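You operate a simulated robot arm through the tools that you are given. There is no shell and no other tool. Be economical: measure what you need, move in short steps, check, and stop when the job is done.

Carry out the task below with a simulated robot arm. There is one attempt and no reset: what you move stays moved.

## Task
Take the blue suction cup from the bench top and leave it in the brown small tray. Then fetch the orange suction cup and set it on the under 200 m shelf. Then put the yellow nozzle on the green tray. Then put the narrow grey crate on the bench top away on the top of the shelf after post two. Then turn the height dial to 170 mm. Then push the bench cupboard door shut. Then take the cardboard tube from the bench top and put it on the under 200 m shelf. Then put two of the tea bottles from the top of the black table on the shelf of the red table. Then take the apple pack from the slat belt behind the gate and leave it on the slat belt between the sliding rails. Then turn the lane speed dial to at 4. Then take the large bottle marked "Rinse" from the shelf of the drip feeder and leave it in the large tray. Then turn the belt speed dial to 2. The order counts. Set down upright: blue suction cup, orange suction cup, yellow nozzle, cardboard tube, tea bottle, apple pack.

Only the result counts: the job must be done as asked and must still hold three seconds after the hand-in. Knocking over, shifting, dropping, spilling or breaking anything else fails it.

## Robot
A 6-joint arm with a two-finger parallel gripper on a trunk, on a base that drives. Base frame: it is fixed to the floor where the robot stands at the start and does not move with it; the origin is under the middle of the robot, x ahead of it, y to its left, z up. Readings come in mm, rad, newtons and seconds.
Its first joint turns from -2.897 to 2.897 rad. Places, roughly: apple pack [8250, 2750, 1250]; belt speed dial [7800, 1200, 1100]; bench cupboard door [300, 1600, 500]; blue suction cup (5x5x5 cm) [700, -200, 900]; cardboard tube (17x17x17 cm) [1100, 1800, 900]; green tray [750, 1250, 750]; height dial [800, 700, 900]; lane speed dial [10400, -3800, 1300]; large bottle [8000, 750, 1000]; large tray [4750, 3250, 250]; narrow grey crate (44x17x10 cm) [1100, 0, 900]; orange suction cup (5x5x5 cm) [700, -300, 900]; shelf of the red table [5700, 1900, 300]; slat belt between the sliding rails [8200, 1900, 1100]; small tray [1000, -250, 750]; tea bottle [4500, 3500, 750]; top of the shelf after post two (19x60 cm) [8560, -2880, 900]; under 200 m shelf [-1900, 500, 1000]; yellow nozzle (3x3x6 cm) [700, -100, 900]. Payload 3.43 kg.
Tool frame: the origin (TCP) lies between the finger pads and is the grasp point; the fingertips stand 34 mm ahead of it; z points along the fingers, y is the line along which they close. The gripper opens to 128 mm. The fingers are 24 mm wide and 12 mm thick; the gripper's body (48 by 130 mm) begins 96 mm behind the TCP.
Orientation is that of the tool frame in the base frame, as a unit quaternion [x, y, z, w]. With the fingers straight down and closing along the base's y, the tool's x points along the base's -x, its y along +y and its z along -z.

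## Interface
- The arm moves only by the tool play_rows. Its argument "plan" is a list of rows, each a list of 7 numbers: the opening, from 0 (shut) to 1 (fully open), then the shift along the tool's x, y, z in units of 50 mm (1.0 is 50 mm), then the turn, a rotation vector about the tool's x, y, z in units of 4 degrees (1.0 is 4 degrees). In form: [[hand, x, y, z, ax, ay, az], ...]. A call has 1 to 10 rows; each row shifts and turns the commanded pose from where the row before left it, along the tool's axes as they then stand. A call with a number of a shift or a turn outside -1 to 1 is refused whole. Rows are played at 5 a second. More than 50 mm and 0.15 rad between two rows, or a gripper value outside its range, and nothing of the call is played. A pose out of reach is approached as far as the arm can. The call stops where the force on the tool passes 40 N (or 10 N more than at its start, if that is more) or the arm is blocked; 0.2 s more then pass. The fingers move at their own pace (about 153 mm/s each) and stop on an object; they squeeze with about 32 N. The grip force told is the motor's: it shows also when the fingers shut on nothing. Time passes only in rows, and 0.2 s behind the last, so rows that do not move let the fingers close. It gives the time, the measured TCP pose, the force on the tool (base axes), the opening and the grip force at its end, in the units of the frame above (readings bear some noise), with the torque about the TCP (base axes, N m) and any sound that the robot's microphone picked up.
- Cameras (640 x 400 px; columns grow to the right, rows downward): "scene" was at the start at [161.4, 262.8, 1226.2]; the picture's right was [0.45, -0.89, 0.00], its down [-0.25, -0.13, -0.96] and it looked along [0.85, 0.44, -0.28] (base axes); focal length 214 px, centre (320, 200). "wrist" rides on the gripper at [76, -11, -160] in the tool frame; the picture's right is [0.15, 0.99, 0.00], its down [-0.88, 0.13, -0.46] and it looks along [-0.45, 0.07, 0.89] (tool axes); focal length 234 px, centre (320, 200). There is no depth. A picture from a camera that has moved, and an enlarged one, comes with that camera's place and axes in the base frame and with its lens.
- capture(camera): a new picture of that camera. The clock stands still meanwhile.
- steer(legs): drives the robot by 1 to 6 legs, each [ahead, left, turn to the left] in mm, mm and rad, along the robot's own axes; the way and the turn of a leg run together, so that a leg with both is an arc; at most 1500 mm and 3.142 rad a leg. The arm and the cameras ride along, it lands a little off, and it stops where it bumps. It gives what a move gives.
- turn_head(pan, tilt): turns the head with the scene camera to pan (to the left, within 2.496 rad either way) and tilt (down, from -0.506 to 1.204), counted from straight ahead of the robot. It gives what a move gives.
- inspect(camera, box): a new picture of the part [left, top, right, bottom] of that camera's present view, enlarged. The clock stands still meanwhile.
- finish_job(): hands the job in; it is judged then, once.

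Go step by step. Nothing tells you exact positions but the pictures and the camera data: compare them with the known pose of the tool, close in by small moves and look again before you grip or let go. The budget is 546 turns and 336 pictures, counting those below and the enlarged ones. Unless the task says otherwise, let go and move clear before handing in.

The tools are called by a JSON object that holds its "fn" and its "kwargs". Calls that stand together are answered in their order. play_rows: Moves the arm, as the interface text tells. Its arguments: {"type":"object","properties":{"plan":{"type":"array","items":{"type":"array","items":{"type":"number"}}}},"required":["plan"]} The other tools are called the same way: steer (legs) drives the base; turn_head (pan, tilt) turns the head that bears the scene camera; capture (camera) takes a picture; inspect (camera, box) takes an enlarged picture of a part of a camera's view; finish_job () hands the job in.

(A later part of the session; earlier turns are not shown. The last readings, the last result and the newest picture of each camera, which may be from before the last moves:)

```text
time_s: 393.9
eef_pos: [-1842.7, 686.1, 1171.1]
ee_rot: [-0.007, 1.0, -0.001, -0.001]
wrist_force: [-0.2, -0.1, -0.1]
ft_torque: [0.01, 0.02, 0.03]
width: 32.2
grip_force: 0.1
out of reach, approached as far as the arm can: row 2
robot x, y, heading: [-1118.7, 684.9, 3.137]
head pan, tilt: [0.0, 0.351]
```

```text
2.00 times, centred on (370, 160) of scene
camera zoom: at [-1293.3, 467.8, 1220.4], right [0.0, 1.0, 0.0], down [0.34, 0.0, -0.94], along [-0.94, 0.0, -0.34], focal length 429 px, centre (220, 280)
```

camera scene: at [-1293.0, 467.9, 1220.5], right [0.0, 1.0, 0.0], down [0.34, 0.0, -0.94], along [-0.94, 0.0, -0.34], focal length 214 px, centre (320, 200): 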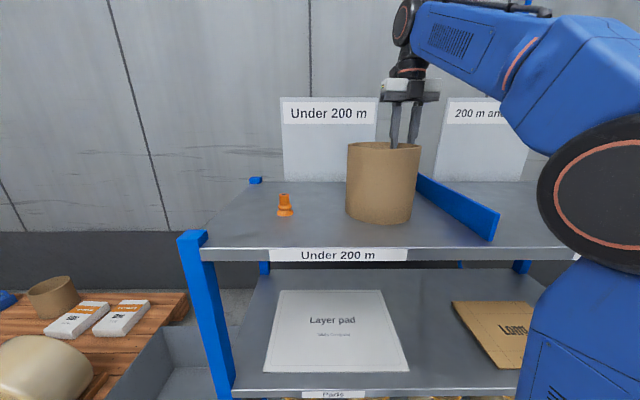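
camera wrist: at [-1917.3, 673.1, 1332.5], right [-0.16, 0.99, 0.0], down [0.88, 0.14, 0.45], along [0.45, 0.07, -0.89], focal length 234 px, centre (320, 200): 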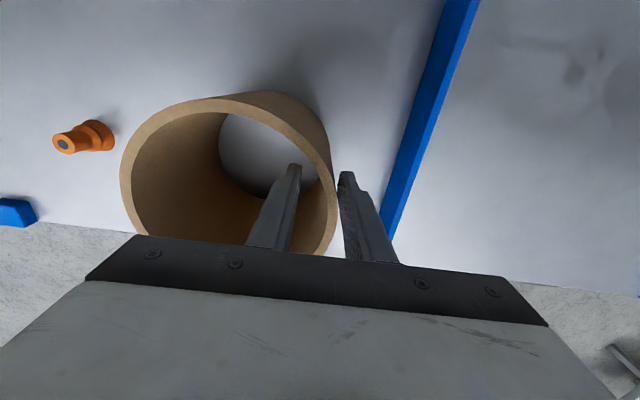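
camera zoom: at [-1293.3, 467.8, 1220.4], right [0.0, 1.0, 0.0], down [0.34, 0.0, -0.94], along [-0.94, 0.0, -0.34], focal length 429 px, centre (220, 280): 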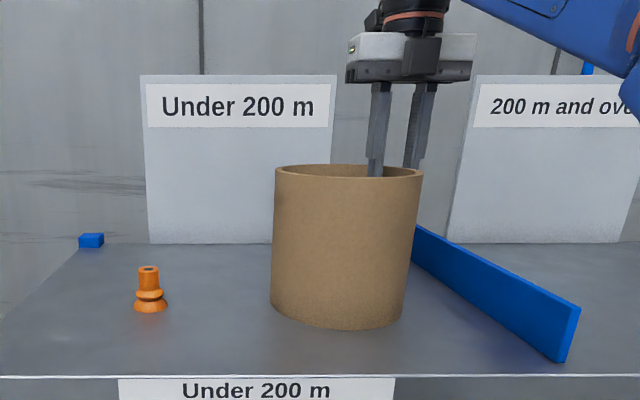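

The fingertip is only ~1 cm below the rim but z is at its limit. Pitch the hand so the wrist can drop, then rise.

{"fn": "play_rows", "kwargs": {"plan": [[0.25, 0, 0, 0, 0, 1, 0], [0.25, 0, 0, 0, 0, 1, 0], [0.25, 0, 0, 0, 0, 1, 0], [0.25, 0, 0, 0, 0, 1, 0], [0.25, 0, 0, 0, 0, 1, 0], [0.25, 0, 0, 0, 0, 1, 0], [0.25, 0, 0, 0, 0, 1, 0], [0.25, 0, 0, 0, 0, 0, 0]]}}

{"fn": "play_rows", "kwargs": {"plan": [[0.25, 0.19, 0, -0.35, 0, 0, 0], [0.25, 0.19, 0, -0.35, 0, 0, 0], [0.25, 0, 0, 0, 0, 0, 0]]}}

{"fn": "inspect", "kwargs": {"camera": "scene", "box": [240, 60, 500, 260]}}

```text
time_s: 395.7
eef_pos: [-1841.5, 685.0, 1171.6]
ee_rot: [-0.007, 0.97, -0.003, -0.244]
wrist_force: [-0.4, 0.1, 0.8]
ft_torque: [-0.02, 0.02, 0.0]
width: 32.0
grip_force: 0.1
robot x, y, heading: [-1112.7, 684.1, 3.139]
head pan, tilt: [0.0, 0.351]
```

```text
time_s: 396.5
eef_pos: [-1841.6, 685.6, 1212.6]
ee_rot: [-0.007, 0.97, -0.002, -0.244]
wrist_force: [0.4, -0.4, 0.7]
ft_torque: [0.01, 0.02, 0.01]
width: 31.9
grip_force: 0.0
robot x, y, heading: [-1116.2, 690.8, 3.141]
head pan, tilt: [0.0, 0.351]
```

```text
2.00 times, centred on (370, 160) of scene
camera zoom: at [-1293.2, 467.8, 1220.4], right [0.0, 1.0, 0.0], down [0.34, 0.0, -0.94], along [-0.94, 0.0, -0.34], focal length 429 px, centre (220, 280)
```

zoom: 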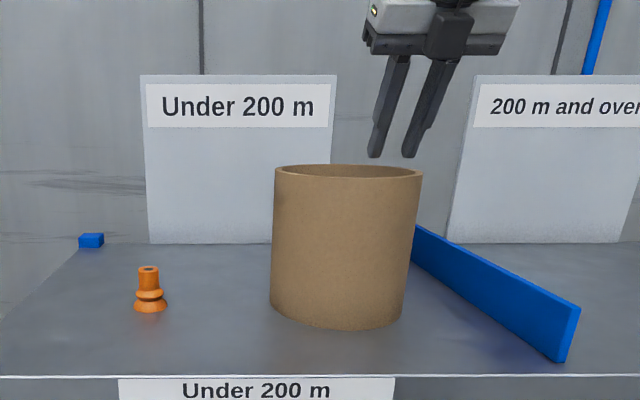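

Clear. The tube stands upright on the Under-200 shelf beside the orange cup. Back away, restore tool-down, and look around toward the black table.

{"fn": "steer", "kwargs": {"legs": [[-600, 0, 0]]}}

{"fn": "play_rows", "kwargs": {"plan": [[0.25, 0, 0, 0.8, 0, -1, 0], [0.25, 0, 0, 0.8, 0, -1, 0], [0.25, 0, 0, 0, 0, -1, 0], [0.25, 0, 0, 0, 0, -1, 0], [0.25, 0, 0, 0, 0, -1, 0], [0.25, 0, 0, 0, 0, -1, 0], [0.25, 0, 0, 0, 0, -1, 0], [0.25, 0, 0, 0, 0, 0, 0]]}}

{"fn": "capture", "kwargs": {"camera": "scene"}}

```text
time_s: 399.9
eef_pos: [-1246.1, 685.3, 1212.2]
ee_rot: [-0.005, 0.97, -0.002, -0.244]
wrist_force: [0.8, -0.2, 0.0]
ft_torque: [0.02, -0.01, 0.0]
width: 32.1
grip_force: 0.0
robot x, y, heading: [-518.9, 682.5, 3.134]
head pan, tilt: [0.0, 0.351]
```

```text
time_s: 401.7
eef_pos: [-1281.2, 685.6, 1141.6]
ee_rot: [-0.005, 1.0, -0.001, -0.002]
wrist_force: [-0.2, -0.5, 0.4]
ft_torque: [0.0, -0.02, -0.01]
width: 32.0
grip_force: 0.1
robot x, y, heading: [-520.0, 687.0, 3.14]
head pan, tilt: [0.0, 0.351]
```

```text
197 pictures are left
camera scene: at [-696.8, 465.7, 1220.4], right [0.01, 1.0, 0.0], down [0.34, 0.0, -0.94], along [-0.94, 0.01, -0.34], focal length 214 px, centre (320, 200)
```

scene: 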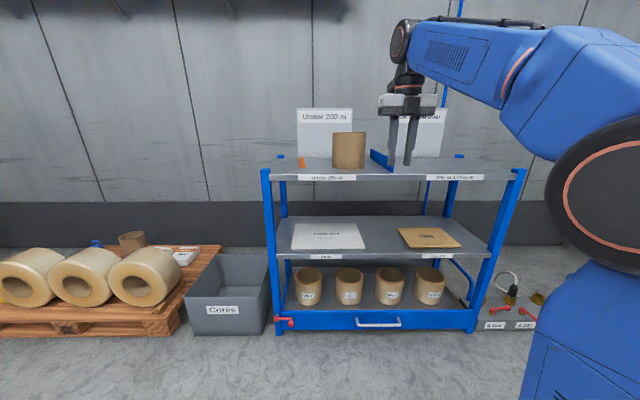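

Turn around and travel along y≈2900 to the black table.

{"fn": "steer", "kwargs": {"legs": [[0, 0, 3.14], [0, 1500, 0], [0, 700, 0], [1500, 0, 0], [900, 0, 0]]}}

{"fn": "turn_head", "kwargs": {"pan": 0.2, "tilt": 0.2}}

{"fn": "capture", "kwargs": {"camera": "scene"}}

```text
time_s: 431.2
eef_pos: [2693.6, 2801.0, 1139.4]
ee_rot: [1.0, -0.004, 0.001, -0.001]
wrist_force: [-0.6, -0.3, 0.3]
ft_torque: [0.01, -0.03, -0.01]
width: 31.8
grip_force: 0.0
robot x, y, heading: [1934.0, 2818.2, -0.026]
head pan, tilt: [0.0, 0.351]
```

```text
time_s: 432.0
eef_pos: [2692.0, 2802.1, 1140.2]
ee_rot: [1.0, -0.004, 0.002, -0.001]
wrist_force: [0.5, -0.7, 0.3]
ft_torque: [0.0, 0.01, 0.02]
width: 32.1
grip_force: 0.1
robot x, y, heading: [1930.8, 2819.3, -0.029]
head pan, tilt: [0.201, 0.201]
```

```text
196 pictures are left
camera scene: at [2108.0, 3051.1, 1234.4], right [0.17, -0.98, 0.0], down [-0.2, -0.03, -0.98], along [0.97, 0.17, -0.2], focal length 214 px, centre (320, 200)
```

scene: 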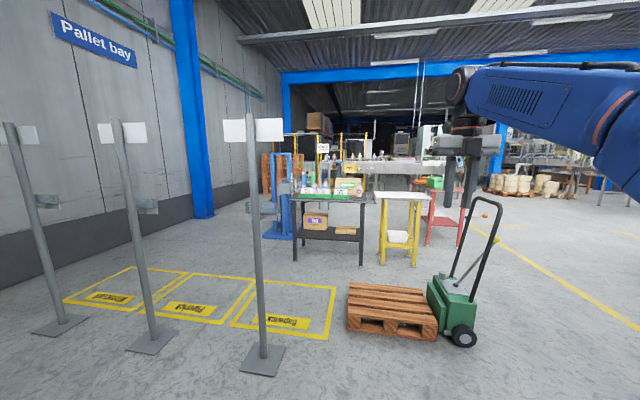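

The pallet and stanchions block the direct way to the black table. There's open floor to the left of the stanchions (y>5300), so I'll go around that way.

{"fn": "steer", "kwargs": {"legs": [[0, 0, 0.028], [0, 1500, 0], [0, 1500, 0]]}}

{"fn": "turn_head", "kwargs": {"pan": 0.0, "tilt": 0.2}}

{"fn": "capture", "kwargs": {"camera": "scene"}}

```text
time_s: 447.0
eef_pos: [2665.4, 5859.4, 1140.0]
ee_rot: [1.0, 0.009, 0.001, -0.001]
wrist_force: [0.2, 0.3, -0.3]
ft_torque: [0.01, -0.01, -0.01]
width: 32.1
grip_force: 0.0
robot x, y, heading: [1907.0, 5858.2, 0.001]
head pan, tilt: [0.201, 0.201]
```

```text
time_s: 447.7
eef_pos: [2665.0, 5861.3, 1141.4]
ee_rot: [1.0, 0.009, 0.002, -0.001]
wrist_force: [-0.9, 0.0, -0.1]
ft_torque: [0.02, -0.01, -0.01]
width: 31.9
grip_force: 0.1
robot x, y, heading: [1901.4, 5853.7, 0.001]
head pan, tilt: [0.0, 0.201]
```

```text
195 pictures are left
camera scene: at [2075.7, 6076.1, 1234.4], right [0.0, -1.0, 0.0], down [-0.2, 0.0, -0.98], along [0.98, 0.0, -0.2], focal length 214 px, centre (320, 200)
```

scene: 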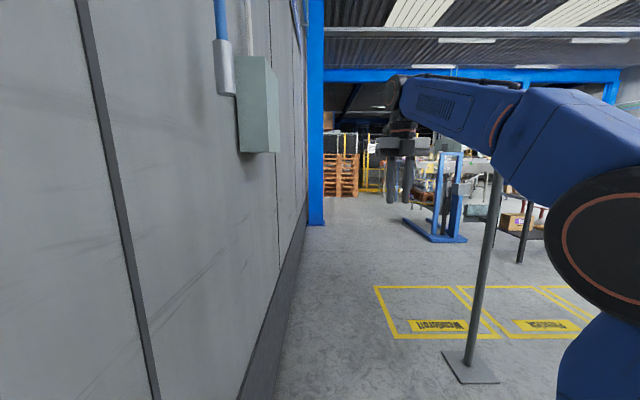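

{"fn": "steer", "kwargs": {"legs": [[1500, 0, 0], [480, 0, 0]]}}

{"fn": "turn_head", "kwargs": {"pan": -0.9, "tilt": 0.25}}

{"fn": "capture", "kwargs": {"camera": "scene"}}

```text
time_s: 457.5
eef_pos: [4630.9, 5823.9, 1140.5]
ee_rot: [1.0, -0.002, 0.002, -0.001]
wrist_force: [0.8, -0.5, 0.7]
ft_torque: [0.0, 0.05, -0.01]
width: 32.2
grip_force: 0.1
robot x, y, heading: [3868.8, 5836.5, -0.019]
head pan, tilt: [0.0, 0.201]
```

```text
time_s: 458.7
eef_pos: [4631.7, 5824.8, 1140.3]
ee_rot: [1.0, -0.002, 0.002, -0.001]
wrist_force: [-0.6, 0.1, 0.2]
ft_torque: [0.02, 0.02, 0.01]
width: 31.9
grip_force: 0.1
robot x, y, heading: [3870.8, 5836.7, -0.023]
head pan, tilt: [-0.901, 0.25]
```

```text
194 pictures are left
camera scene: at [4010.4, 5980.7, 1229.9], right [-0.8, -0.6, 0.0], down [-0.15, 0.2, -0.97], along [0.59, -0.77, -0.25], focal length 214 px, centre (320, 200)
```

scene: 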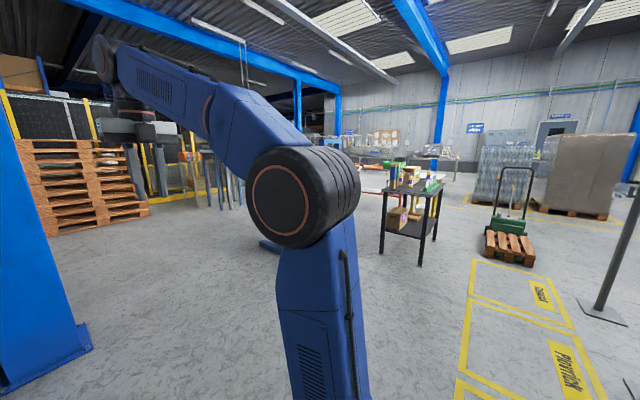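

I can approach the black table from its +y end. Turn to face −y and move in.

{"fn": "steer", "kwargs": {"legs": [[0, 0, -1.55], [0, 650, 0], [950, 0, 0]]}}

{"fn": "turn_head", "kwargs": {"pan": 0.0, "tilt": 0.35}}

{"fn": "capture", "kwargs": {"camera": "scene"}}

{"fn": "inspect", "kwargs": {"camera": "scene", "box": [240, 120, 480, 270]}}

```text
time_s: 470.8
eef_pos: [4504.2, 4099.5, 1139.1]
ee_rot: [-0.707, 0.707, -0.002, -0.001]
wrist_force: [0.1, 0.7, 0.7]
ft_torque: [0.0, -0.01, -0.02]
width: 32.2
grip_force: 0.0
robot x, y, heading: [4516.8, 4863.8, -1.589]
head pan, tilt: [-0.901, 0.25]
```

```text
time_s: 472.0
eef_pos: [4505.7, 4100.9, 1140.2]
ee_rot: [0.707, -0.707, 0.001, 0.0]
wrist_force: [0.8, 0.5, -0.3]
ft_torque: [-0.03, -0.03, -0.01]
width: 32.1
grip_force: 0.1
robot x, y, heading: [4514.8, 4862.1, -1.587]
head pan, tilt: [0.0, 0.351]
```

```text
193 pictures are left
camera scene: at [4729.4, 4683.7, 1220.4], right [-1.0, 0.02, 0.0], down [0.01, 0.34, -0.94], along [-0.02, -0.94, -0.34], focal length 214 px, centre (320, 200)
```

scene: 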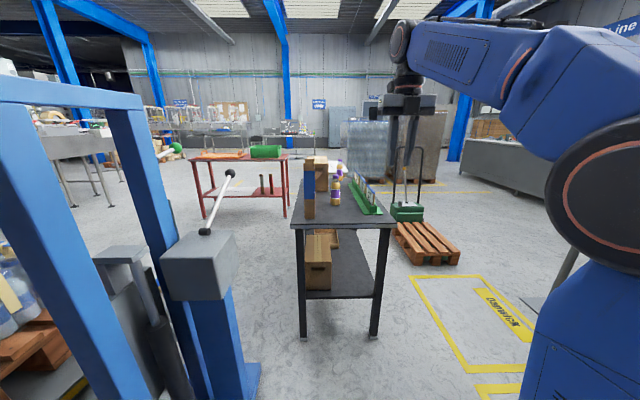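

```text
2.67 times, centred on (360, 195) of scene
camera zoom: at [4729.4, 4683.7, 1220.4], right [-1.0, 0.02, 0.0], down [0.01, 0.34, -0.94], along [-0.02, -0.94, -0.34], focal length 572 px, centre (213, 213)
```

zoom: 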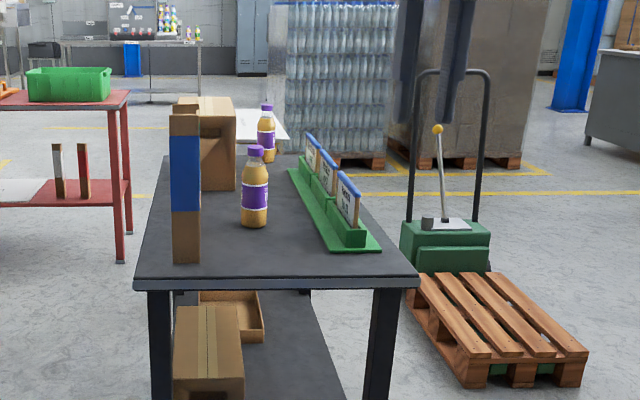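

Two tea bottles stand on the black table (≈(4619,3569) and (4548,3112)); the red table with its low shelf is beyond at x 5136–6270, y≈2040. Check the space to the left for a route to it.

{"fn": "turn_head", "kwargs": {"pan": 0.9, "tilt": 0.3}}

{"fn": "capture", "kwargs": {"camera": "scene"}}

```text
time_s: 473.2
eef_pos: [4505.8, 4100.8, 1141.1]
ee_rot: [-0.707, 0.707, -0.002, 0.001]
wrist_force: [-0.5, -0.1, -0.2]
ft_torque: [-0.01, 0.0, 0.03]
width: 31.8
grip_force: 0.1
robot x, y, heading: [4511.9, 4859.3, -1.585]
head pan, tilt: [0.901, 0.3]
```

```text
191 pictures are left
camera scene: at [4803.2, 4717.5, 1225.1], right [-0.64, -0.77, 0.0], down [-0.23, 0.19, -0.96], along [0.74, -0.61, -0.3], focal length 214 px, centre (320, 200)
```

scene: 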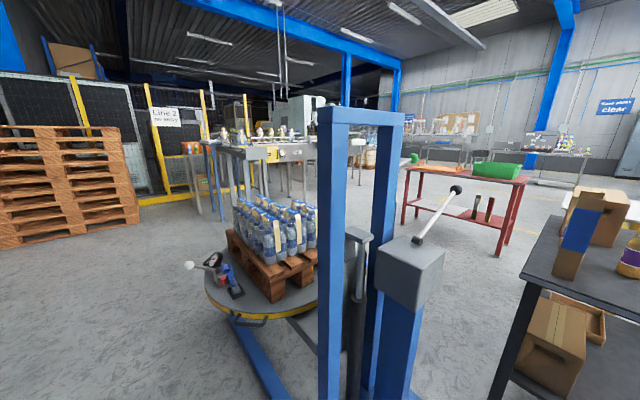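

The wrapper/turntable can be passed on its far (+x) side later. For placing on the low shelf I need a tilted hand, so I'll pick the bottles with the tool pitched ~56° forward. Pitch now and position.

{"fn": "play_rows", "kwargs": {"plan": [[0.6, 0, 0, 0, 0, 1, 0], [0.6, 0, 0, 0, 0, 1, 0], [0.6, 0, 0, 0, 0, 1, 0], [0.6, 0, 0, 0, 0, 1, 0], [0.6, 0, 0, 0, 0, 1, 0], [0.6, 0, 0, 0, 0, 1, 0], [0.6, 0, 0, 0, 0, 1, 0], [0.6, 0, 0, 0, 0, 1, 0], [0.6, 0, 0, 0, 0, 1, 0], [0.6, 0, 0, 0, 0, 1, 0]]}}

{"fn": "play_rows", "kwargs": {"plan": [[0.6, 0, 0, 0, 0, 1, 0], [0.6, 0, 0, 0, 0, 1, 0], [0.6, 0, 0, 0, 0, 1, 0], [0.6, 0, 0, 0, 0, 1, 0], [0.6, 0, 0, 0, 0, 0, 0]]}}

{"fn": "steer", "kwargs": {"legs": [[0, 110, 0.014], [330, 0, 0]]}}

{"fn": "turn_head", "kwargs": {"pan": -0.1, "tilt": 0.45}}

{"fn": "capture", "kwargs": {"camera": "scene"}}

{"fn": "capture", "kwargs": {"camera": "wrist"}}

```text
time_s: 475.4
eef_pos: [4505.7, 4099.3, 1139.8]
ee_rot: [-0.663, 0.664, -0.244, -0.243]
wrist_force: [-0.6, 0.2, -0.5]
ft_torque: [0.01, -0.01, 0.0]
width: 77.0
grip_force: 0.1
robot x, y, heading: [4515.9, 4861.5, -1.583]
head pan, tilt: [0.901, 0.3]
```

```text
time_s: 476.6
eef_pos: [4505.7, 4100.2, 1140.5]
ee_rot: [-0.623, 0.624, -0.334, -0.333]
wrist_force: [0.0, 0.3, -0.3]
ft_torque: [0.02, -0.02, 0.01]
width: 76.8
grip_force: 0.1
robot x, y, heading: [4513.8, 4859.7, -1.583]
head pan, tilt: [0.901, 0.3]
```

```text
time_s: 479.6
eef_pos: [4632.2, 3764.7, 1139.8]
ee_rot: [0.631, -0.617, 0.337, 0.328]
wrist_force: [-0.2, 0.4, -0.1]
ft_torque: [0.02, -0.01, -0.02]
width: 76.8
grip_force: 0.0
robot x, y, heading: [4625.5, 4521.0, -1.566]
head pan, tilt: [0.901, 0.3]
```

```text
time_s: 480.9
eef_pos: [4631.9, 3763.8, 1141.6]
ee_rot: [0.63, -0.617, 0.337, 0.329]
wrist_force: [0.4, 0.2, 0.0]
ft_torque: [-0.01, -0.03, 0.02]
width: 76.7
grip_force: 0.1
robot x, y, heading: [4620.0, 4520.8, -1.561]
head pan, tilt: [-0.099, 0.45]
```

```text
190 pictures are left
camera scene: at [4833.4, 4354.3, 1211.2], right [-1.0, 0.09, 0.0], down [0.04, 0.43, -0.9], along [-0.08, -0.9, -0.44], focal length 214 px, centre (320, 200)
```

scene: 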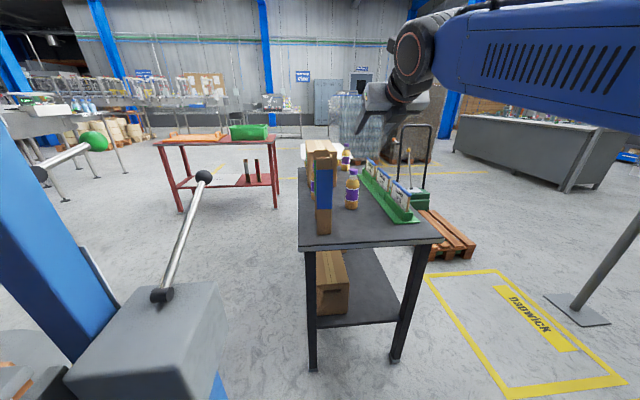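

```text
189 pictures are left
camera wrist: at [4641.2, 3854.3, 1293.6], right [-0.99, -0.1, 0.12], down [-0.15, 0.86, -0.48], along [-0.05, -0.49, -0.87], focal length 234 px, centre (320, 200)
```

wrist: 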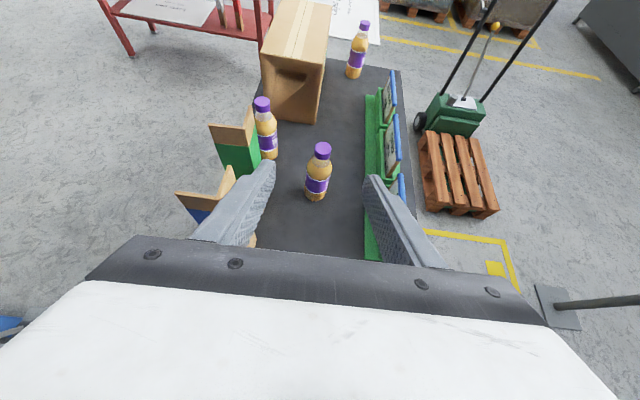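

Three tea bottles are visible; the front one is at (4622,3556), table z≈780. Lower the pitched hand in front of it.

{"fn": "play_rows", "kwargs": {"plan": [[0.62, -0.511, 0.022, 0.537, 0, 0, 0], [0.62, -0.511, 0.022, 0.537, 0, 0, 0], [0.62, -0.511, 0.022, 0.537, 0, 0, 0], [0.62, -0.511, 0.022, 0.537, 0, 0, 0], [0.62, -0.511, 0.022, 0.537, 0, 0, 0], [0.62, -0.511, 0.022, 0.537, 0, 0, 0], [0.62, -0.511, 0.022, 0.537, 0, 0, 0], [0.62, 0, 0, 0, 0, 0, 0]]}}

{"fn": "capture", "kwargs": {"camera": "wrist"}}

{"fn": "inspect", "kwargs": {"camera": "scene", "box": [260, 80, 460, 260]}}

```text
time_s: 482.7
eef_pos: [4625.3, 3707.3, 888.3]
ee_rot: [0.63, -0.617, 0.338, 0.329]
wrist_force: [0.0, -0.1, -0.7]
ft_torque: [-0.01, 0.02, 0.0]
width: 79.1
grip_force: 0.1
robot x, y, heading: [4626.4, 4525.8, -1.57]
head pan, tilt: [-0.099, 0.45]
```

```text
188 pictures are left
camera wrist: at [4633.5, 3797.6, 1041.3], right [-0.99, -0.1, 0.12], down [-0.15, 0.86, -0.48], along [-0.05, -0.49, -0.87], focal length 234 px, centre (320, 200)
```

wrist: 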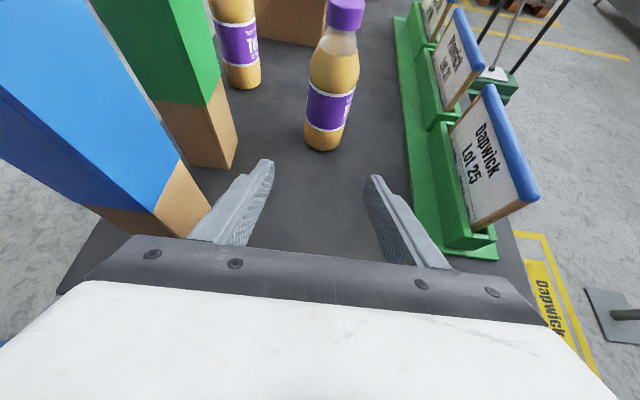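

```text
2.22 times, centred on (360, 170) of scene
camera zoom: at [4833.3, 4354.4, 1211.2], right [-1.0, 0.09, 0.0], down [0.04, 0.43, -0.9], along [-0.08, -0.9, -0.44], focal length 477 px, centre (231, 267)
```

zoom: 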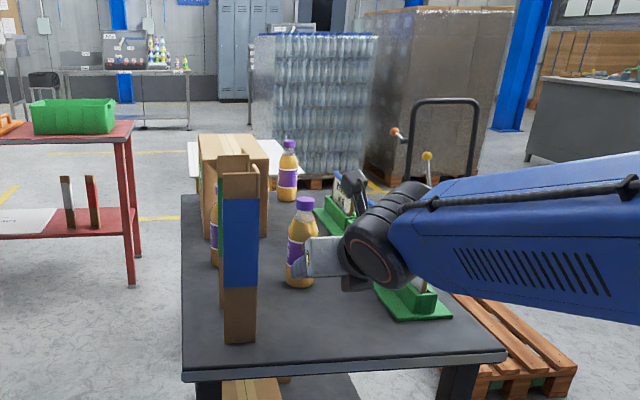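

Advance to straddle the bottle at z≈850.

{"fn": "play_rows", "kwargs": {"plan": [[0.62, 0.26, 0.034, 0.733, 0, 0, 0], [0.62, 0.26, 0.034, 0.733, 0, 0, 0], [0.62, 0.26, 0.034, 0.733, 0, 0, 0], [0.62, 0.26, 0.034, 0.733, 0, 0, 0], [0.62, 0, 0, 0, 0, 0, 0]]}}

{"fn": "capture", "kwargs": {"camera": "wrist"}}

```text
time_s: 483.9
eef_pos: [4619.7, 3555.3, 848.0]
ee_rot: [0.63, -0.616, 0.338, 0.329]
wrist_force: [0.1, 0.1, 0.5]
ft_torque: [-0.01, -0.03, -0.02]
width: 79.3
grip_force: 0.0
robot x, y, heading: [4624.1, 4522.8, -1.565]
head pan, tilt: [-0.099, 0.45]
```

```text
186 pictures are left
camera wrist: at [4630.2, 3646.3, 1001.9], right [-0.99, -0.1, 0.12], down [-0.15, 0.86, -0.48], along [-0.05, -0.49, -0.87], focal length 234 px, centre (320, 200)
```

wrist: 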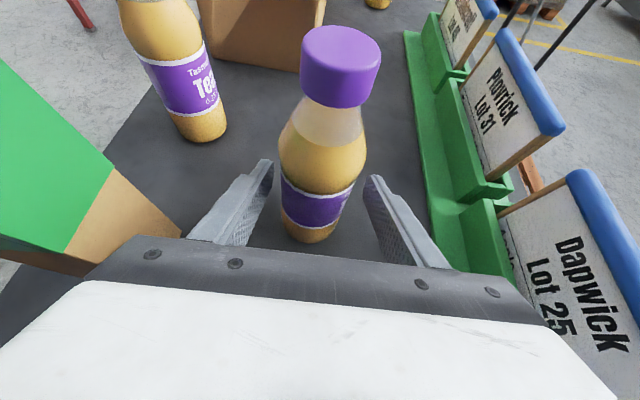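

{"fn": "play_rows", "kwargs": {"plan": [[0.3, 0, 0, 0, 0, 0, 0], [0.2, 0, 0, 0, 0, 0, 0], [0.2, 0, 0, 0, 0, 0, 0], [0.2, 0, 0, 0, 0, 0, 0]]}}

{"fn": "capture", "kwargs": {"camera": "wrist"}}

```text
time_s: 484.9
eef_pos: [4620.3, 3556.3, 848.7]
ee_rot: [0.631, -0.617, 0.337, 0.329]
wrist_force: [0.8, -0.4, 0.4]
ft_torque: [-0.01, 0.25, 0.03]
width: 54.1
grip_force: 32.4
robot x, y, heading: [4622.4, 4521.8, -1.564]
head pan, tilt: [-0.099, 0.45]
```

```text
185 pictures are left
camera wrist: at [4630.3, 3646.5, 1001.9], right [-0.99, -0.1, 0.12], down [-0.15, 0.86, -0.48], along [-0.05, -0.49, -0.87], focal length 234 px, centre (320, 200)
```

wrist: 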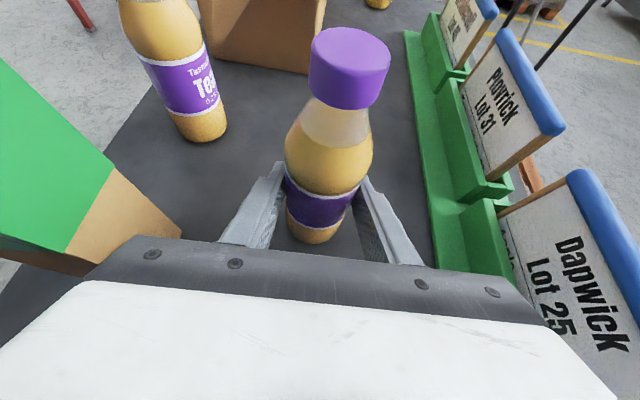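

Gripped (54 mm). Lift straight up 80 mm, then drive back.

{"fn": "play_rows", "kwargs": {"plan": [[0, 0.33, 0, -0.22, 0, 0, 0], [0, 0.5, 0, -0.333, 0, 0, 0], [0, 0.5, 0, -0.333, 0, 0, 0], [0, 0, 0, 0, 0, 0, 0]]}}

{"fn": "capture", "kwargs": {"camera": "scene"}}

```text
time_s: 485.9
eef_pos: [4622.2, 3556.3, 927.7]
ee_rot: [0.63, -0.617, 0.338, 0.329]
wrist_force: [0.1, -0.4, -2.8]
ft_torque: [0.04, -0.01, -0.01]
width: 54.6
grip_force: 32.2
robot x, y, heading: [4622.7, 4524.2, -1.571]
head pan, tilt: [-0.099, 0.45]
```

```text
184 pictures are left
camera scene: at [4833.3, 4354.2, 1211.2], right [-1.0, 0.09, 0.0], down [0.04, 0.43, -0.9], along [-0.08, -0.9, -0.44], focal length 214 px, centre (320, 200)
```

scene: 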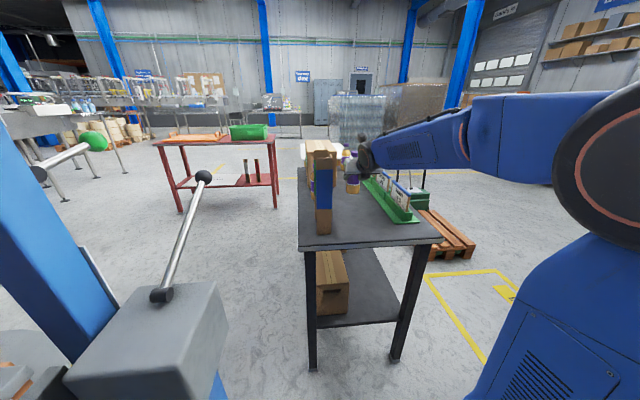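

Back out, turn to +x and go around the wrapper.

{"fn": "steer", "kwargs": {"legs": [[-780, 0, 0], [0, 0, 1.571], [1400, 0, 0]]}}

{"fn": "turn_head", "kwargs": {"pan": -0.3, "tilt": 0.25}}

{"fn": "capture", "kwargs": {"camera": "scene"}}

```text
time_s: 500.5
eef_pos: [6985.5, 5260.1, 928.9]
ee_rot: [0.882, -0.005, 0.471, 0.002]
wrist_force: [-0.1, 0.2, -3.0]
ft_torque: [0.0, 0.04, -0.02]
width: 54.7
grip_force: 32.3
robot x, y, heading: [6021.5, 5291.6, -0.026]
head pan, tilt: [-0.099, 0.45]
```

```text
time_s: 501.2
eef_pos: [6985.4, 5260.2, 928.4]
ee_rot: [0.882, -0.006, 0.471, 0.002]
wrist_force: [0.2, -0.5, -3.0]
ft_torque: [-0.01, 0.02, 0.0]
width: 54.8
grip_force: 31.8
robot x, y, heading: [6019.5, 5294.0, -0.032]
head pan, tilt: [-0.3, 0.25]
```

```text
183 pictures are left
camera scene: at [6192.0, 5481.5, 1229.8], right [-0.32, -0.95, 0.0], down [-0.23, 0.08, -0.97], along [0.92, -0.31, -0.25], focal length 214 px, centre (320, 200)
```

scene: 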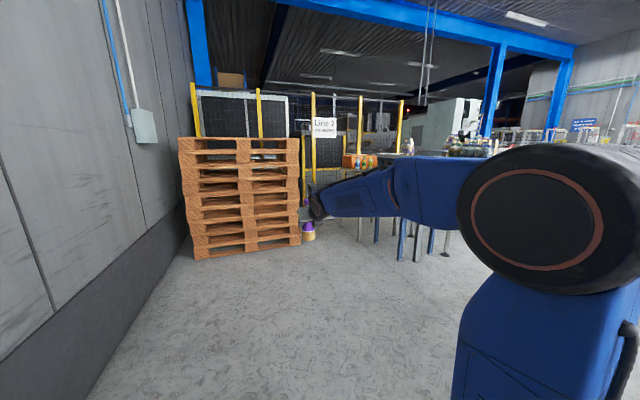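

{"fn": "steer", "kwargs": {"legs": [[550, 0, 0], [0, 0, -1.54]]}}

{"fn": "turn_head", "kwargs": {"pan": 0.0, "tilt": 0.25}}

{"fn": "capture", "kwargs": {"camera": "scene"}}

```text
time_s: 508.2
eef_pos: [6560.0, 4309.0, 929.1]
ee_rot: [0.625, -0.623, 0.334, 0.331]
wrist_force: [-0.2, -1.1, -2.9]
ft_torque: [0.0, -0.02, 0.01]
width: 54.3
grip_force: 32.2
robot x, y, heading: [6581.2, 5277.9, -1.583]
head pan, tilt: [-0.3, 0.25]
```

```text
time_s: 509.0
eef_pos: [6560.1, 4308.9, 928.6]
ee_rot: [0.624, -0.623, 0.334, 0.332]
wrist_force: [0.0, 0.1, -2.6]
ft_torque: [0.02, -0.01, -0.02]
width: 54.4
grip_force: 32.2
robot x, y, heading: [6580.6, 5276.7, -1.585]
head pan, tilt: [0.0, 0.25]
```

```text
182 pictures are left
camera scene: at [6796.3, 5100.0, 1229.8], right [-1.0, 0.01, 0.0], down [0.0, 0.25, -0.97], along [-0.01, -0.97, -0.25], focal length 214 px, centre (320, 200)
```

scene: 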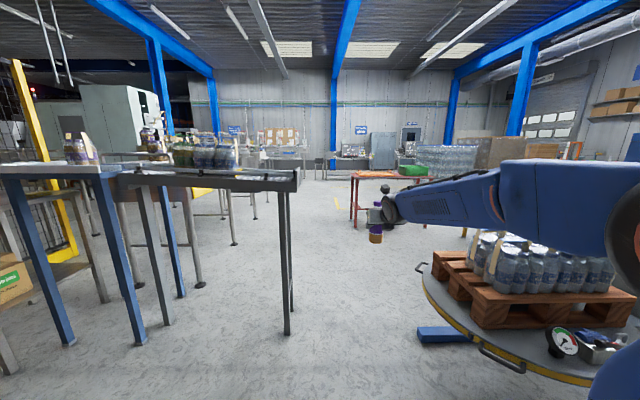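

Gap between turntable (x≤6050) and conveyor (x≥6880). Centre at x≈6465 and go through.

{"fn": "steer", "kwargs": {"legs": [[0, -115, 0.012], [1200, 0, 0]]}}

{"fn": "turn_head", "kwargs": {"pan": -0.3, "tilt": 0.35}}

{"fn": "capture", "kwargs": {"camera": "scene"}}

```text
time_s: 515.8
eef_pos: [6470.7, 3138.9, 927.4]
ee_rot: [0.631, -0.616, 0.338, 0.328]
wrist_force: [0.0, -0.8, -3.5]
ft_torque: [0.03, -0.01, -0.03]
width: 54.2
grip_force: 32.0
robot x, y, heading: [6467.8, 4105.3, -1.563]
head pan, tilt: [0.0, 0.25]
```

```text
time_s: 516.6
eef_pos: [6468.8, 3140.0, 926.7]
ee_rot: [0.632, -0.616, 0.338, 0.328]
wrist_force: [0.7, 0.8, -2.6]
ft_torque: [0.0, 0.01, -0.01]
width: 54.0
grip_force: 31.9
robot x, y, heading: [6467.8, 4108.4, -1.565]
head pan, tilt: [-0.3, 0.351]
```

```text
181 pictures are left
camera scene: at [6660.3, 3939.0, 1220.4], right [-0.96, 0.29, 0.0], down [0.1, 0.33, -0.94], along [-0.27, -0.9, -0.34], focal length 214 px, centre (320, 200)
```

scene: 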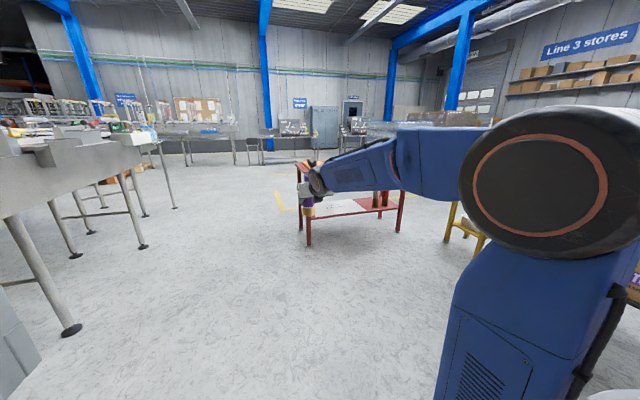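

Red table occupies x 5122–6218, y 1654–2030. I'll position in front of its right part (x≈6080).

{"fn": "steer", "kwargs": {"legs": [[700, 0, 0], [0, -400, -0.006]]}}

{"fn": "turn_head", "kwargs": {"pan": -0.1, "tilt": 0.45}}

{"fn": "capture", "kwargs": {"camera": "scene"}}

{"fn": "capture", "kwargs": {"camera": "wrist"}}

```text
time_s: 522.5
eef_pos: [6068.6, 2437.7, 928.1]
ee_rot: [0.63, -0.617, 0.338, 0.329]
wrist_force: [0.0, -0.4, -2.5]
ft_torque: [0.02, -0.02, 0.0]
width: 54.1
grip_force: 31.8
robot x, y, heading: [6071.2, 3405.6, -1.567]
head pan, tilt: [-0.3, 0.351]
```

```text
time_s: 523.3
eef_pos: [6069.8, 2438.1, 927.7]
ee_rot: [0.63, -0.617, 0.337, 0.329]
wrist_force: [-0.2, 0.6, -3.1]
ft_torque: [0.05, -0.01, 0.03]
width: 54.2
grip_force: 31.6
robot x, y, heading: [6070.3, 3402.6, -1.565]
head pan, tilt: [-0.099, 0.45]
```

```text
180 pictures are left
camera scene: at [6280.7, 3234.7, 1211.2], right [-1.0, 0.1, 0.0], down [0.04, 0.43, -0.9], along [-0.09, -0.9, -0.44], focal length 214 px, centre (320, 200)
```

scene: 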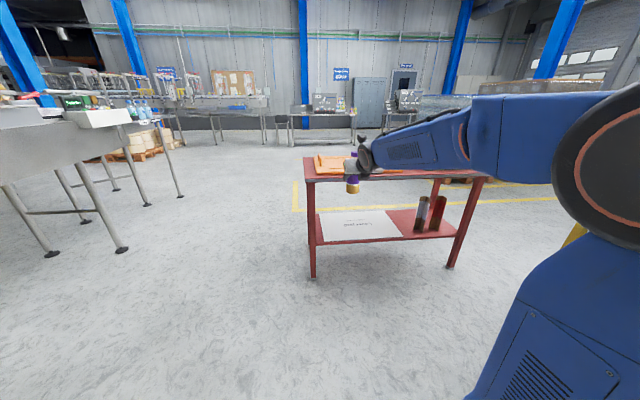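

```text
179 pictures are left
camera wrist: at [6078.5, 2528.1, 1081.3], right [-0.99, -0.1, 0.12], down [-0.15, 0.87, -0.48], along [-0.05, -0.49, -0.87], focal length 234 px, centre (320, 200)
```

wrist: 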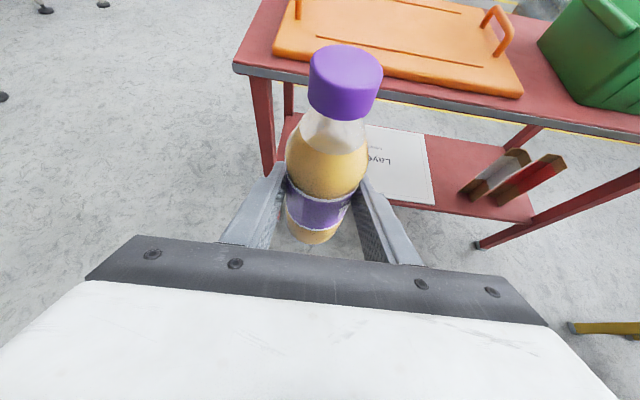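

{"fn": "inspect", "kwargs": {"camera": "scene", "box": [290, 150, 500, 290]}}

```text
2.86 times, centred on (395, 220) of scene
camera zoom: at [6280.7, 3234.7, 1211.2], right [-1.0, 0.1, 0.0], down [0.04, 0.43, -0.9], along [-0.09, -0.9, -0.44], focal length 613 px, centre (106, 143)
```

zoom: 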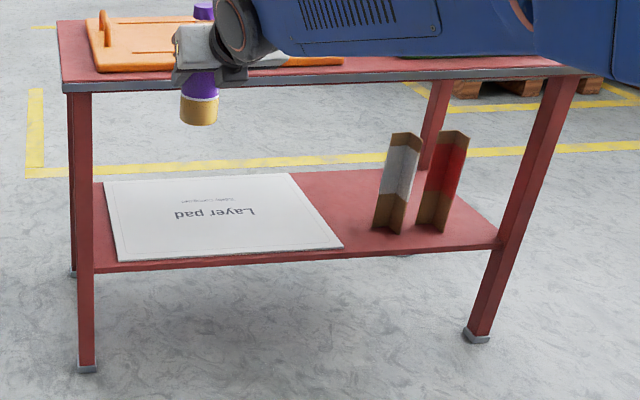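

Free shelf area is between the layer pad (x≤5546 edge) and the two corner protectors (x≥5405 side... ~140 mm wide). First test whether the arm gets low: lower here in open space.

{"fn": "play_rows", "kwargs": {"plan": [[0, -0.8, 0, 0.534, 0, 0, 0], [0, -0.8, 0, 0.534, 0, 0, 0], [0, -0.8, 0, 0.534, 0, 0, 0], [0, -0.8, 0, 0.534, 0, 0, 0], [0, -0.8, 0, 0.534, 0, 0, 0], [0, -0.8, 0, 0.534, 0, 0, 0], [0, 0, 0, 0, 0, 0, 0]]}}

```text
time_s: 524.9
eef_pos: [6071.5, 2437.3, 641.3]
ee_rot: [0.63, -0.618, 0.335, 0.33]
wrist_force: [-0.2, 0.0, -2.6]
ft_torque: [0.01, 0.0, -0.01]
width: 54.5
grip_force: 32.6
robot x, y, heading: [6073.1, 3404.3, -1.568]
head pan, tilt: [-0.099, 0.45]
```

{"fn": "play_rows", "kwargs": {"plan": [[0, -0.8, 0, 0.534, 0, 0, 0], [0, -0.8, 0, 0.534, 0, 0, 0], [0, -0.8, 0, 0.534, 0, 0, 0], [0, -0.8, 0, 0.534, 0, 0, 0], [0, -0.6, 0, 0.4, 0, 0, 0], [0, 0, 0, 0, 0, 0, 0]]}}

{"fn": "capture", "kwargs": {"camera": "scene"}}

```text
time_s: 526.3
eef_pos: [6127.1, 2440.7, 428.1]
ee_rot: [0.628, -0.62, 0.333, 0.334]
wrist_force: [0.3, -0.1, -2.7]
ft_torque: [0.05, 0.03, -0.01]
width: 54.3
grip_force: 31.8
out of reach, approached as far as the arm can: row 1, 2, 3, 4, 5
robot x, y, heading: [6066.5, 3405.3, -1.566]
head pan, tilt: [-0.099, 0.45]
```

```text
177 pictures are left
camera scene: at [6280.8, 3234.8, 1211.2], right [-1.0, 0.09, 0.0], down [0.04, 0.43, -0.9], along [-0.09, -0.9, -0.44], focal length 214 px, centre (320, 200)
```

scene: 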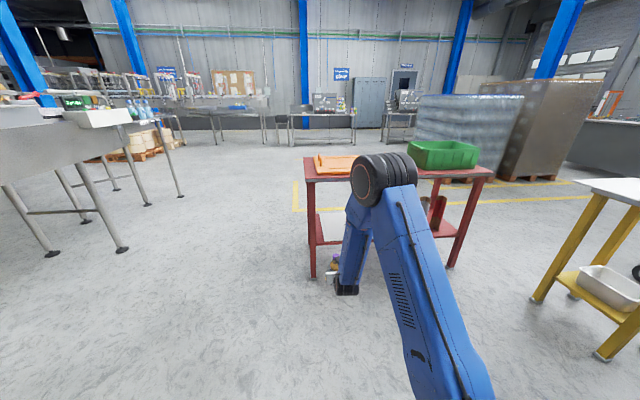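

The arm gets to z≈430 with the elbow high; extending further out should flatten the forearm so it can enter under the table top. Test extension.

{"fn": "play_rows", "kwargs": {"plan": [[0, 0.5, 0.3, 0.75, 0, 0, 0], [0, 0.5, 0.3, 0.75, 0, 0, 0], [0, 0.5, 0.3, 0.75, 0, 0, 0], [0, 0.5, 0.3, 0.75, 0, 0, 0], [0, 0, 0, 0, 0, 0, 0]]}}

{"fn": "capture", "kwargs": {"camera": "scene"}}

{"fn": "capture", "kwargs": {"camera": "wrist"}}

```text
time_s: 527.5
eef_pos: [6115.2, 2254.8, 438.2]
ee_rot: [0.627, -0.622, 0.33, 0.334]
wrist_force: [-0.1, -0.1, -3.1]
ft_torque: [0.04, -0.03, 0.01]
width: 54.4
grip_force: 32.5
out of reach, approached as far as the arm can: row 1, 2, 3, 4
robot x, y, heading: [6070.7, 3404.5, -1.567]
head pan, tilt: [-0.099, 0.45]
```

```text
176 pictures are left
camera scene: at [6280.8, 3234.7, 1211.2], right [-1.0, 0.09, 0.0], down [0.04, 0.43, -0.9], along [-0.09, -0.9, -0.44], focal length 214 px, centre (320, 200)
```

scene: 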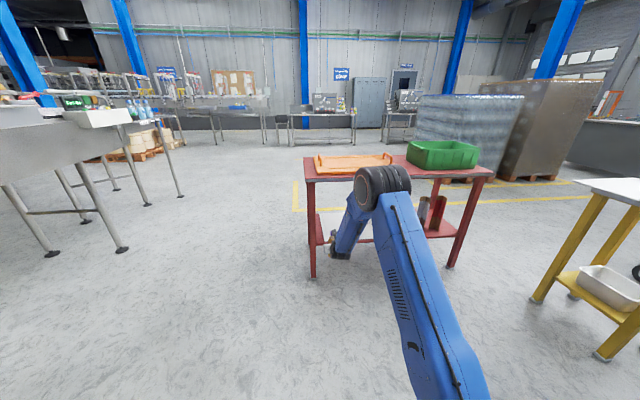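

```text
175 pictures are left
camera wrist: at [6127.3, 2345.3, 591.9], right [-0.99, -0.09, 0.13], down [-0.14, 0.87, -0.47], along [-0.07, -0.49, -0.87], focal length 234 px, centre (320, 200)
```

wrist: 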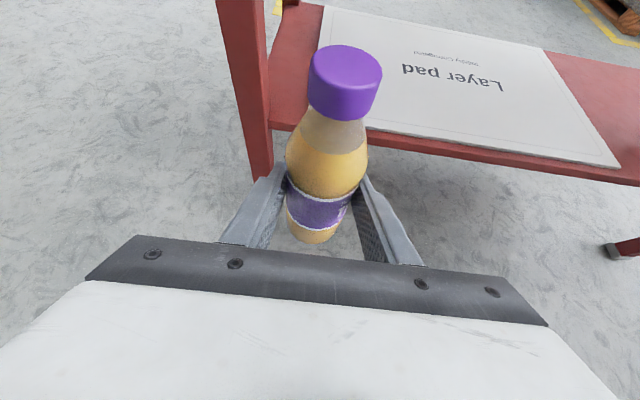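

{"fn": "turn_head", "kwargs": {"pan": -2.1, "tilt": 0.5}}

{"fn": "capture", "kwargs": {"camera": "scene"}}

```text
time_s: 529.4
eef_pos: [6113.5, 2256.2, 437.8]
ee_rot: [0.628, -0.621, 0.33, 0.334]
wrist_force: [0.4, 0.8, -3.4]
ft_torque: [0.04, -0.02, -0.02]
width: 54.2
grip_force: 31.8
robot x, y, heading: [6070.8, 3403.6, -1.565]
head pan, tilt: [-2.1, 0.499]
```

```text
174 pictures are left
camera scene: at [6210.7, 3371.7, 1206.7], right [0.5, 0.87, 0.0], down [0.41, -0.24, -0.88], along [-0.76, 0.44, -0.48], focal length 214 px, centre (320, 200)
```

scene: 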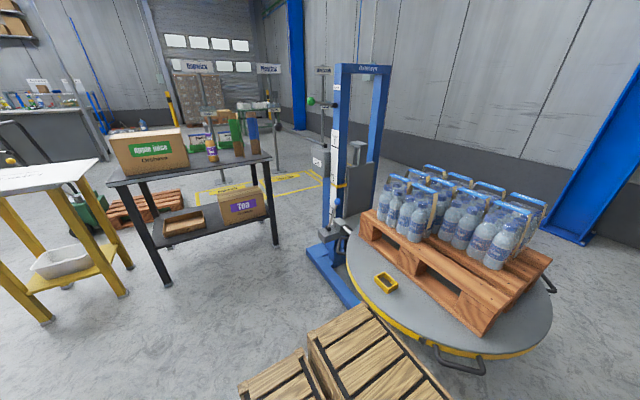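

The turntable's edge is at y≈3900, so there's room. Slide right 610 mm to line up with the free shelf spot.

{"fn": "steer", "kwargs": {"legs": [[0, -608, 0]]}}

{"fn": "turn_head", "kwargs": {"pan": -0.1, "tilt": 0.55}}

{"fn": "capture", "kwargs": {"camera": "scene"}}

{"fn": "capture", "kwargs": {"camera": "wrist"}}

```text
time_s: 532.9
eef_pos: [5499.4, 2253.2, 438.1]
ee_rot: [0.628, -0.621, 0.33, 0.333]
wrist_force: [-1.0, 1.0, -3.6]
ft_torque: [0.05, 0.02, -0.01]
width: 54.2
grip_force: 31.6
robot x, y, heading: [5454.2, 3402.9, -1.566]
head pan, tilt: [-2.1, 0.499]
```

```text
time_s: 534.8
eef_pos: [5499.3, 2253.0, 437.9]
ee_rot: [0.627, -0.621, 0.331, 0.334]
wrist_force: [-0.1, 0.2, -2.7]
ft_torque: [0.03, -0.01, -0.03]
width: 54.0
grip_force: 31.6
robot x, y, heading: [5456.3, 3401.9, -1.564]
head pan, tilt: [-0.099, 0.55]
```

```text
173 pictures are left
camera scene: at [5665.1, 3233.8, 1202.1], right [-1.0, 0.09, 0.0], down [0.05, 0.52, -0.85], along [-0.08, -0.85, -0.52], focal length 214 px, centre (320, 200)
```

scene: 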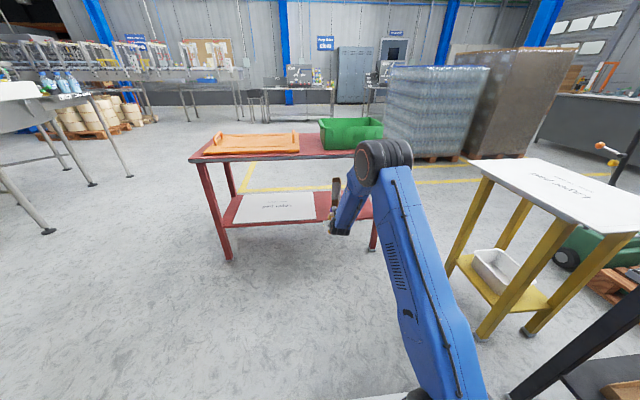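

```text
172 pictures are left
camera wrist: at [5512.1, 2342.5, 591.8], right [-0.99, -0.09, 0.13], down [-0.14, 0.87, -0.47], along [-0.07, -0.49, -0.87], focal length 234 px, centre (320, 200)
```

wrist: 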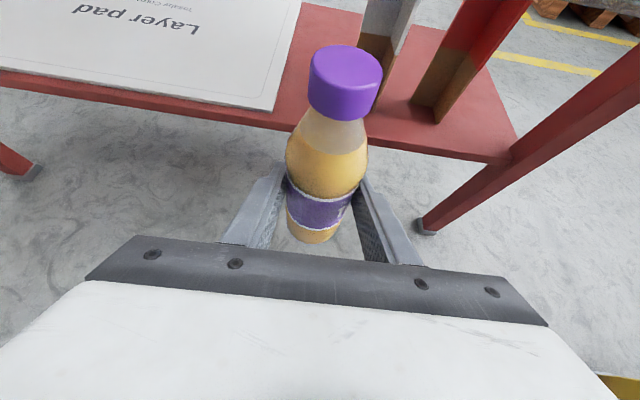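

Plan: lower to just above shelf height here, then drive in. Lower ~58 mm.

{"fn": "play_rows", "kwargs": {"plan": [[0, -0.48, 0, 0.32, 0, 0, 0], [0, -0.48, 0, 0.32, 0, 0, 0], [0, 0, 0, 0, 0, 0, 0]]}}

```text
time_s: 535.6
eef_pos: [5501.5, 2252.4, 380.8]
ee_rot: [0.626, -0.623, 0.326, 0.336]
wrist_force: [1.1, -0.5, -2.7]
ft_torque: [0.03, -0.01, -0.04]
width: 54.3
grip_force: 31.9
out of reach, approached as far as the arm can: row 2
robot x, y, heading: [5454.9, 3402.7, -1.569]
head pan, tilt: [-0.099, 0.55]
```

{"fn": "steer", "kwargs": {"legs": [[0, 29, 0], [180, 0, 0]]}}

{"fn": "capture", "kwargs": {"camera": "wrist"}}

{"fn": "capture", "kwargs": {"camera": "scene"}}

```text
time_s: 537.5
eef_pos: [5525.2, 2071.8, 381.9]
ee_rot: [0.625, -0.624, 0.326, 0.337]
wrist_force: [0.2, -0.1, -3.3]
ft_torque: [-0.02, -0.04, 0.06]
width: 54.6
grip_force: 31.4
robot x, y, heading: [5483.8, 3221.6, -1.573]
head pan, tilt: [-0.099, 0.55]
```

```text
171 pictures are left
camera wrist: at [5540.7, 2161.4, 536.1], right [-0.99, -0.08, 0.14], down [-0.13, 0.87, -0.47], along [-0.08, -0.48, -0.87], focal length 234 px, centre (320, 200)
```

wrist: 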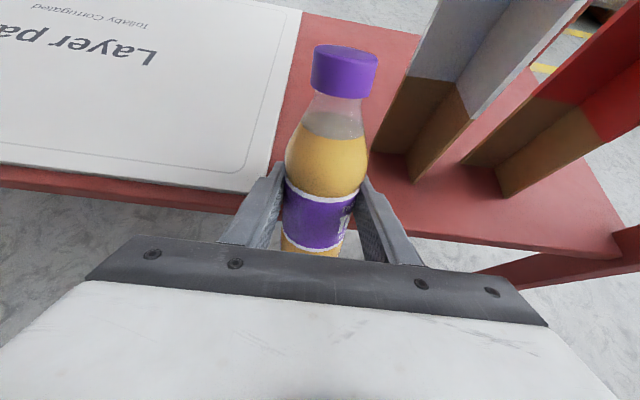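

```text
170 pictures are left
camera scene: at [5693.2, 3053.2, 1202.1], right [-1.0, 0.1, 0.0], down [0.05, 0.52, -0.85], along [-0.08, -0.85, -0.52], focal length 214 px, centre (320, 200)
```

scene: 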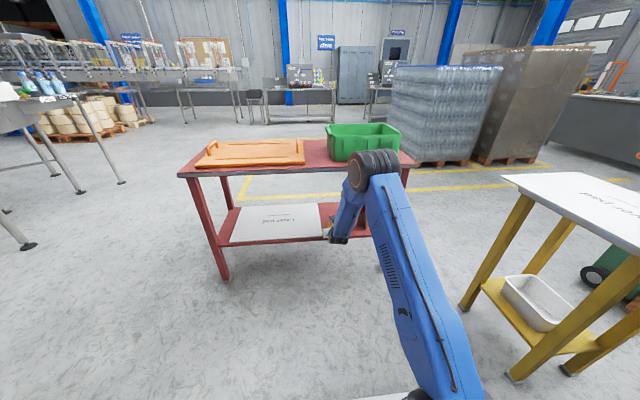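

Shift 15 mm left for clearance to the corner protector, then go in.

{"fn": "steer", "kwargs": {"legs": [[0, 16, 0], [90, 0, 0]]}}

{"fn": "capture", "kwargs": {"camera": "wrist"}}

{"fn": "inspect", "kwargs": {"camera": "scene", "box": [270, 110, 470, 290]}}

```text
time_s: 539.0
eef_pos: [5542.4, 1982.2, 382.8]
ee_rot: [0.625, -0.624, 0.326, 0.337]
wrist_force: [-1.0, 2.2, 3.6]
ft_torque: [0.47, 0.08, 0.08]
width: 54.4
grip_force: 32.0
robot x, y, heading: [5497.2, 3136.1, -1.573]
head pan, tilt: [-0.099, 0.55]
```

```text
169 pictures are left
camera wrist: at [5557.5, 2071.7, 536.6], right [-0.99, -0.08, 0.14], down [-0.13, 0.87, -0.47], along [-0.08, -0.48, -0.87], focal length 234 px, centre (320, 200)
```

wrist: 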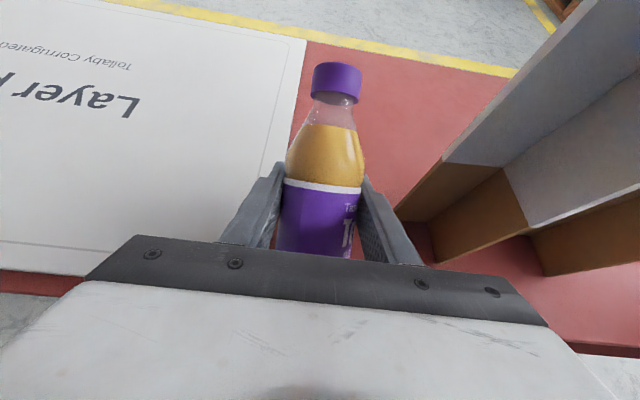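

```text
2.22 times, centred on (370, 200) of scene
camera zoom: at [5709.3, 2963.8, 1202.2], right [-1.0, 0.1, 0.0], down [0.05, 0.52, -0.85], along [-0.08, -0.85, -0.52], focal length 477 px, centre (209, 200)
```

zoom: 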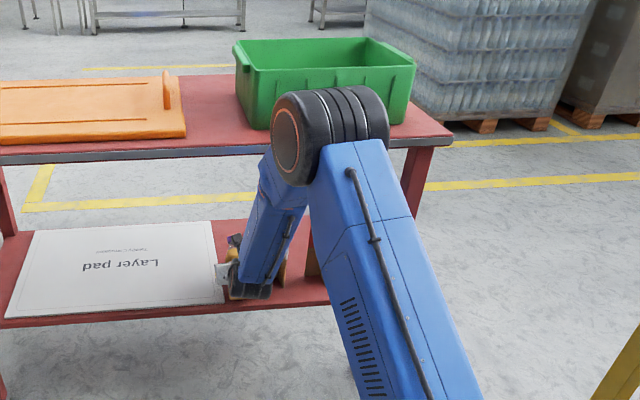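

Contact: the bottle bottom touched the shelf and dragged, tilting in the grip. Lift 12 mm and inspect.

{"fn": "play_rows", "kwargs": {"plan": [[0, 0.2, 0, -0.134, 0, 0, 0], [0, 0, 0, 0, 0, 0, 0]]}}

{"fn": "inspect", "kwargs": {"camera": "wrist", "box": [220, 40, 440, 260]}}

{"fn": "inspect", "kwargs": {"camera": "scene", "box": [330, 190, 400, 260]}}

```text
time_s: 539.6
eef_pos: [5542.5, 1982.2, 394.9]
ee_rot: [0.626, -0.624, 0.326, 0.336]
wrist_force: [0.5, -0.5, -2.4]
ft_torque: [-0.05, 0.01, 0.01]
width: 54.2
grip_force: 32.5
robot x, y, heading: [5502.5, 3132.6, -1.572]
head pan, tilt: [-0.099, 0.55]
```

```text
1.82 times, centred on (330, 150) of wrist
camera zoom: at [5557.2, 2071.4, 548.8], right [-0.99, -0.08, 0.14], down [-0.13, 0.87, -0.47], along [-0.08, -0.48, -0.87], focal length 426 px, centre (302, 291)
```

zoom: 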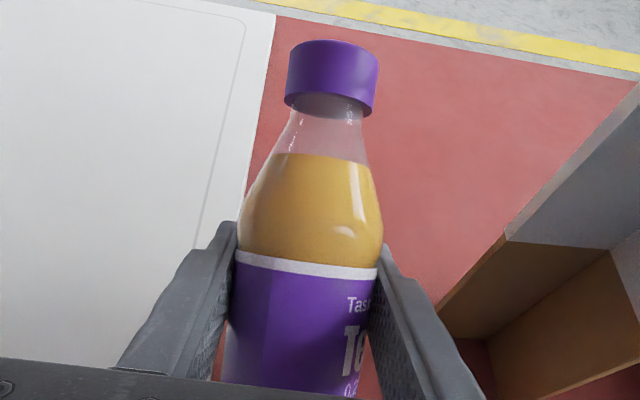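

```text
5.71 times, centred on (365, 225) of scene
camera zoom: at [5709.4, 2963.5, 1202.1], right [-1.0, 0.1, 0.0], down [0.05, 0.52, -0.85], along [-0.08, -0.85, -0.52], focal length 1226 px, centre (63, 57)
```

zoom: 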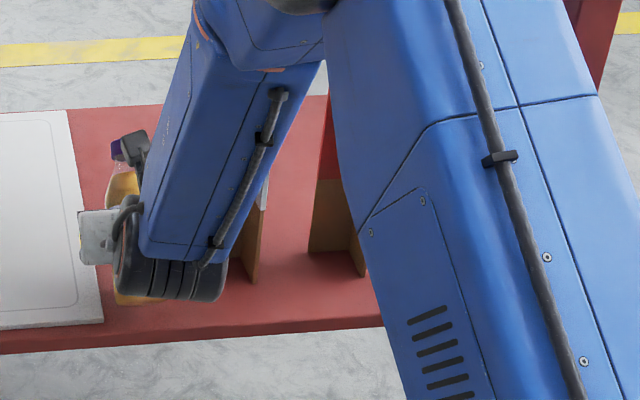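

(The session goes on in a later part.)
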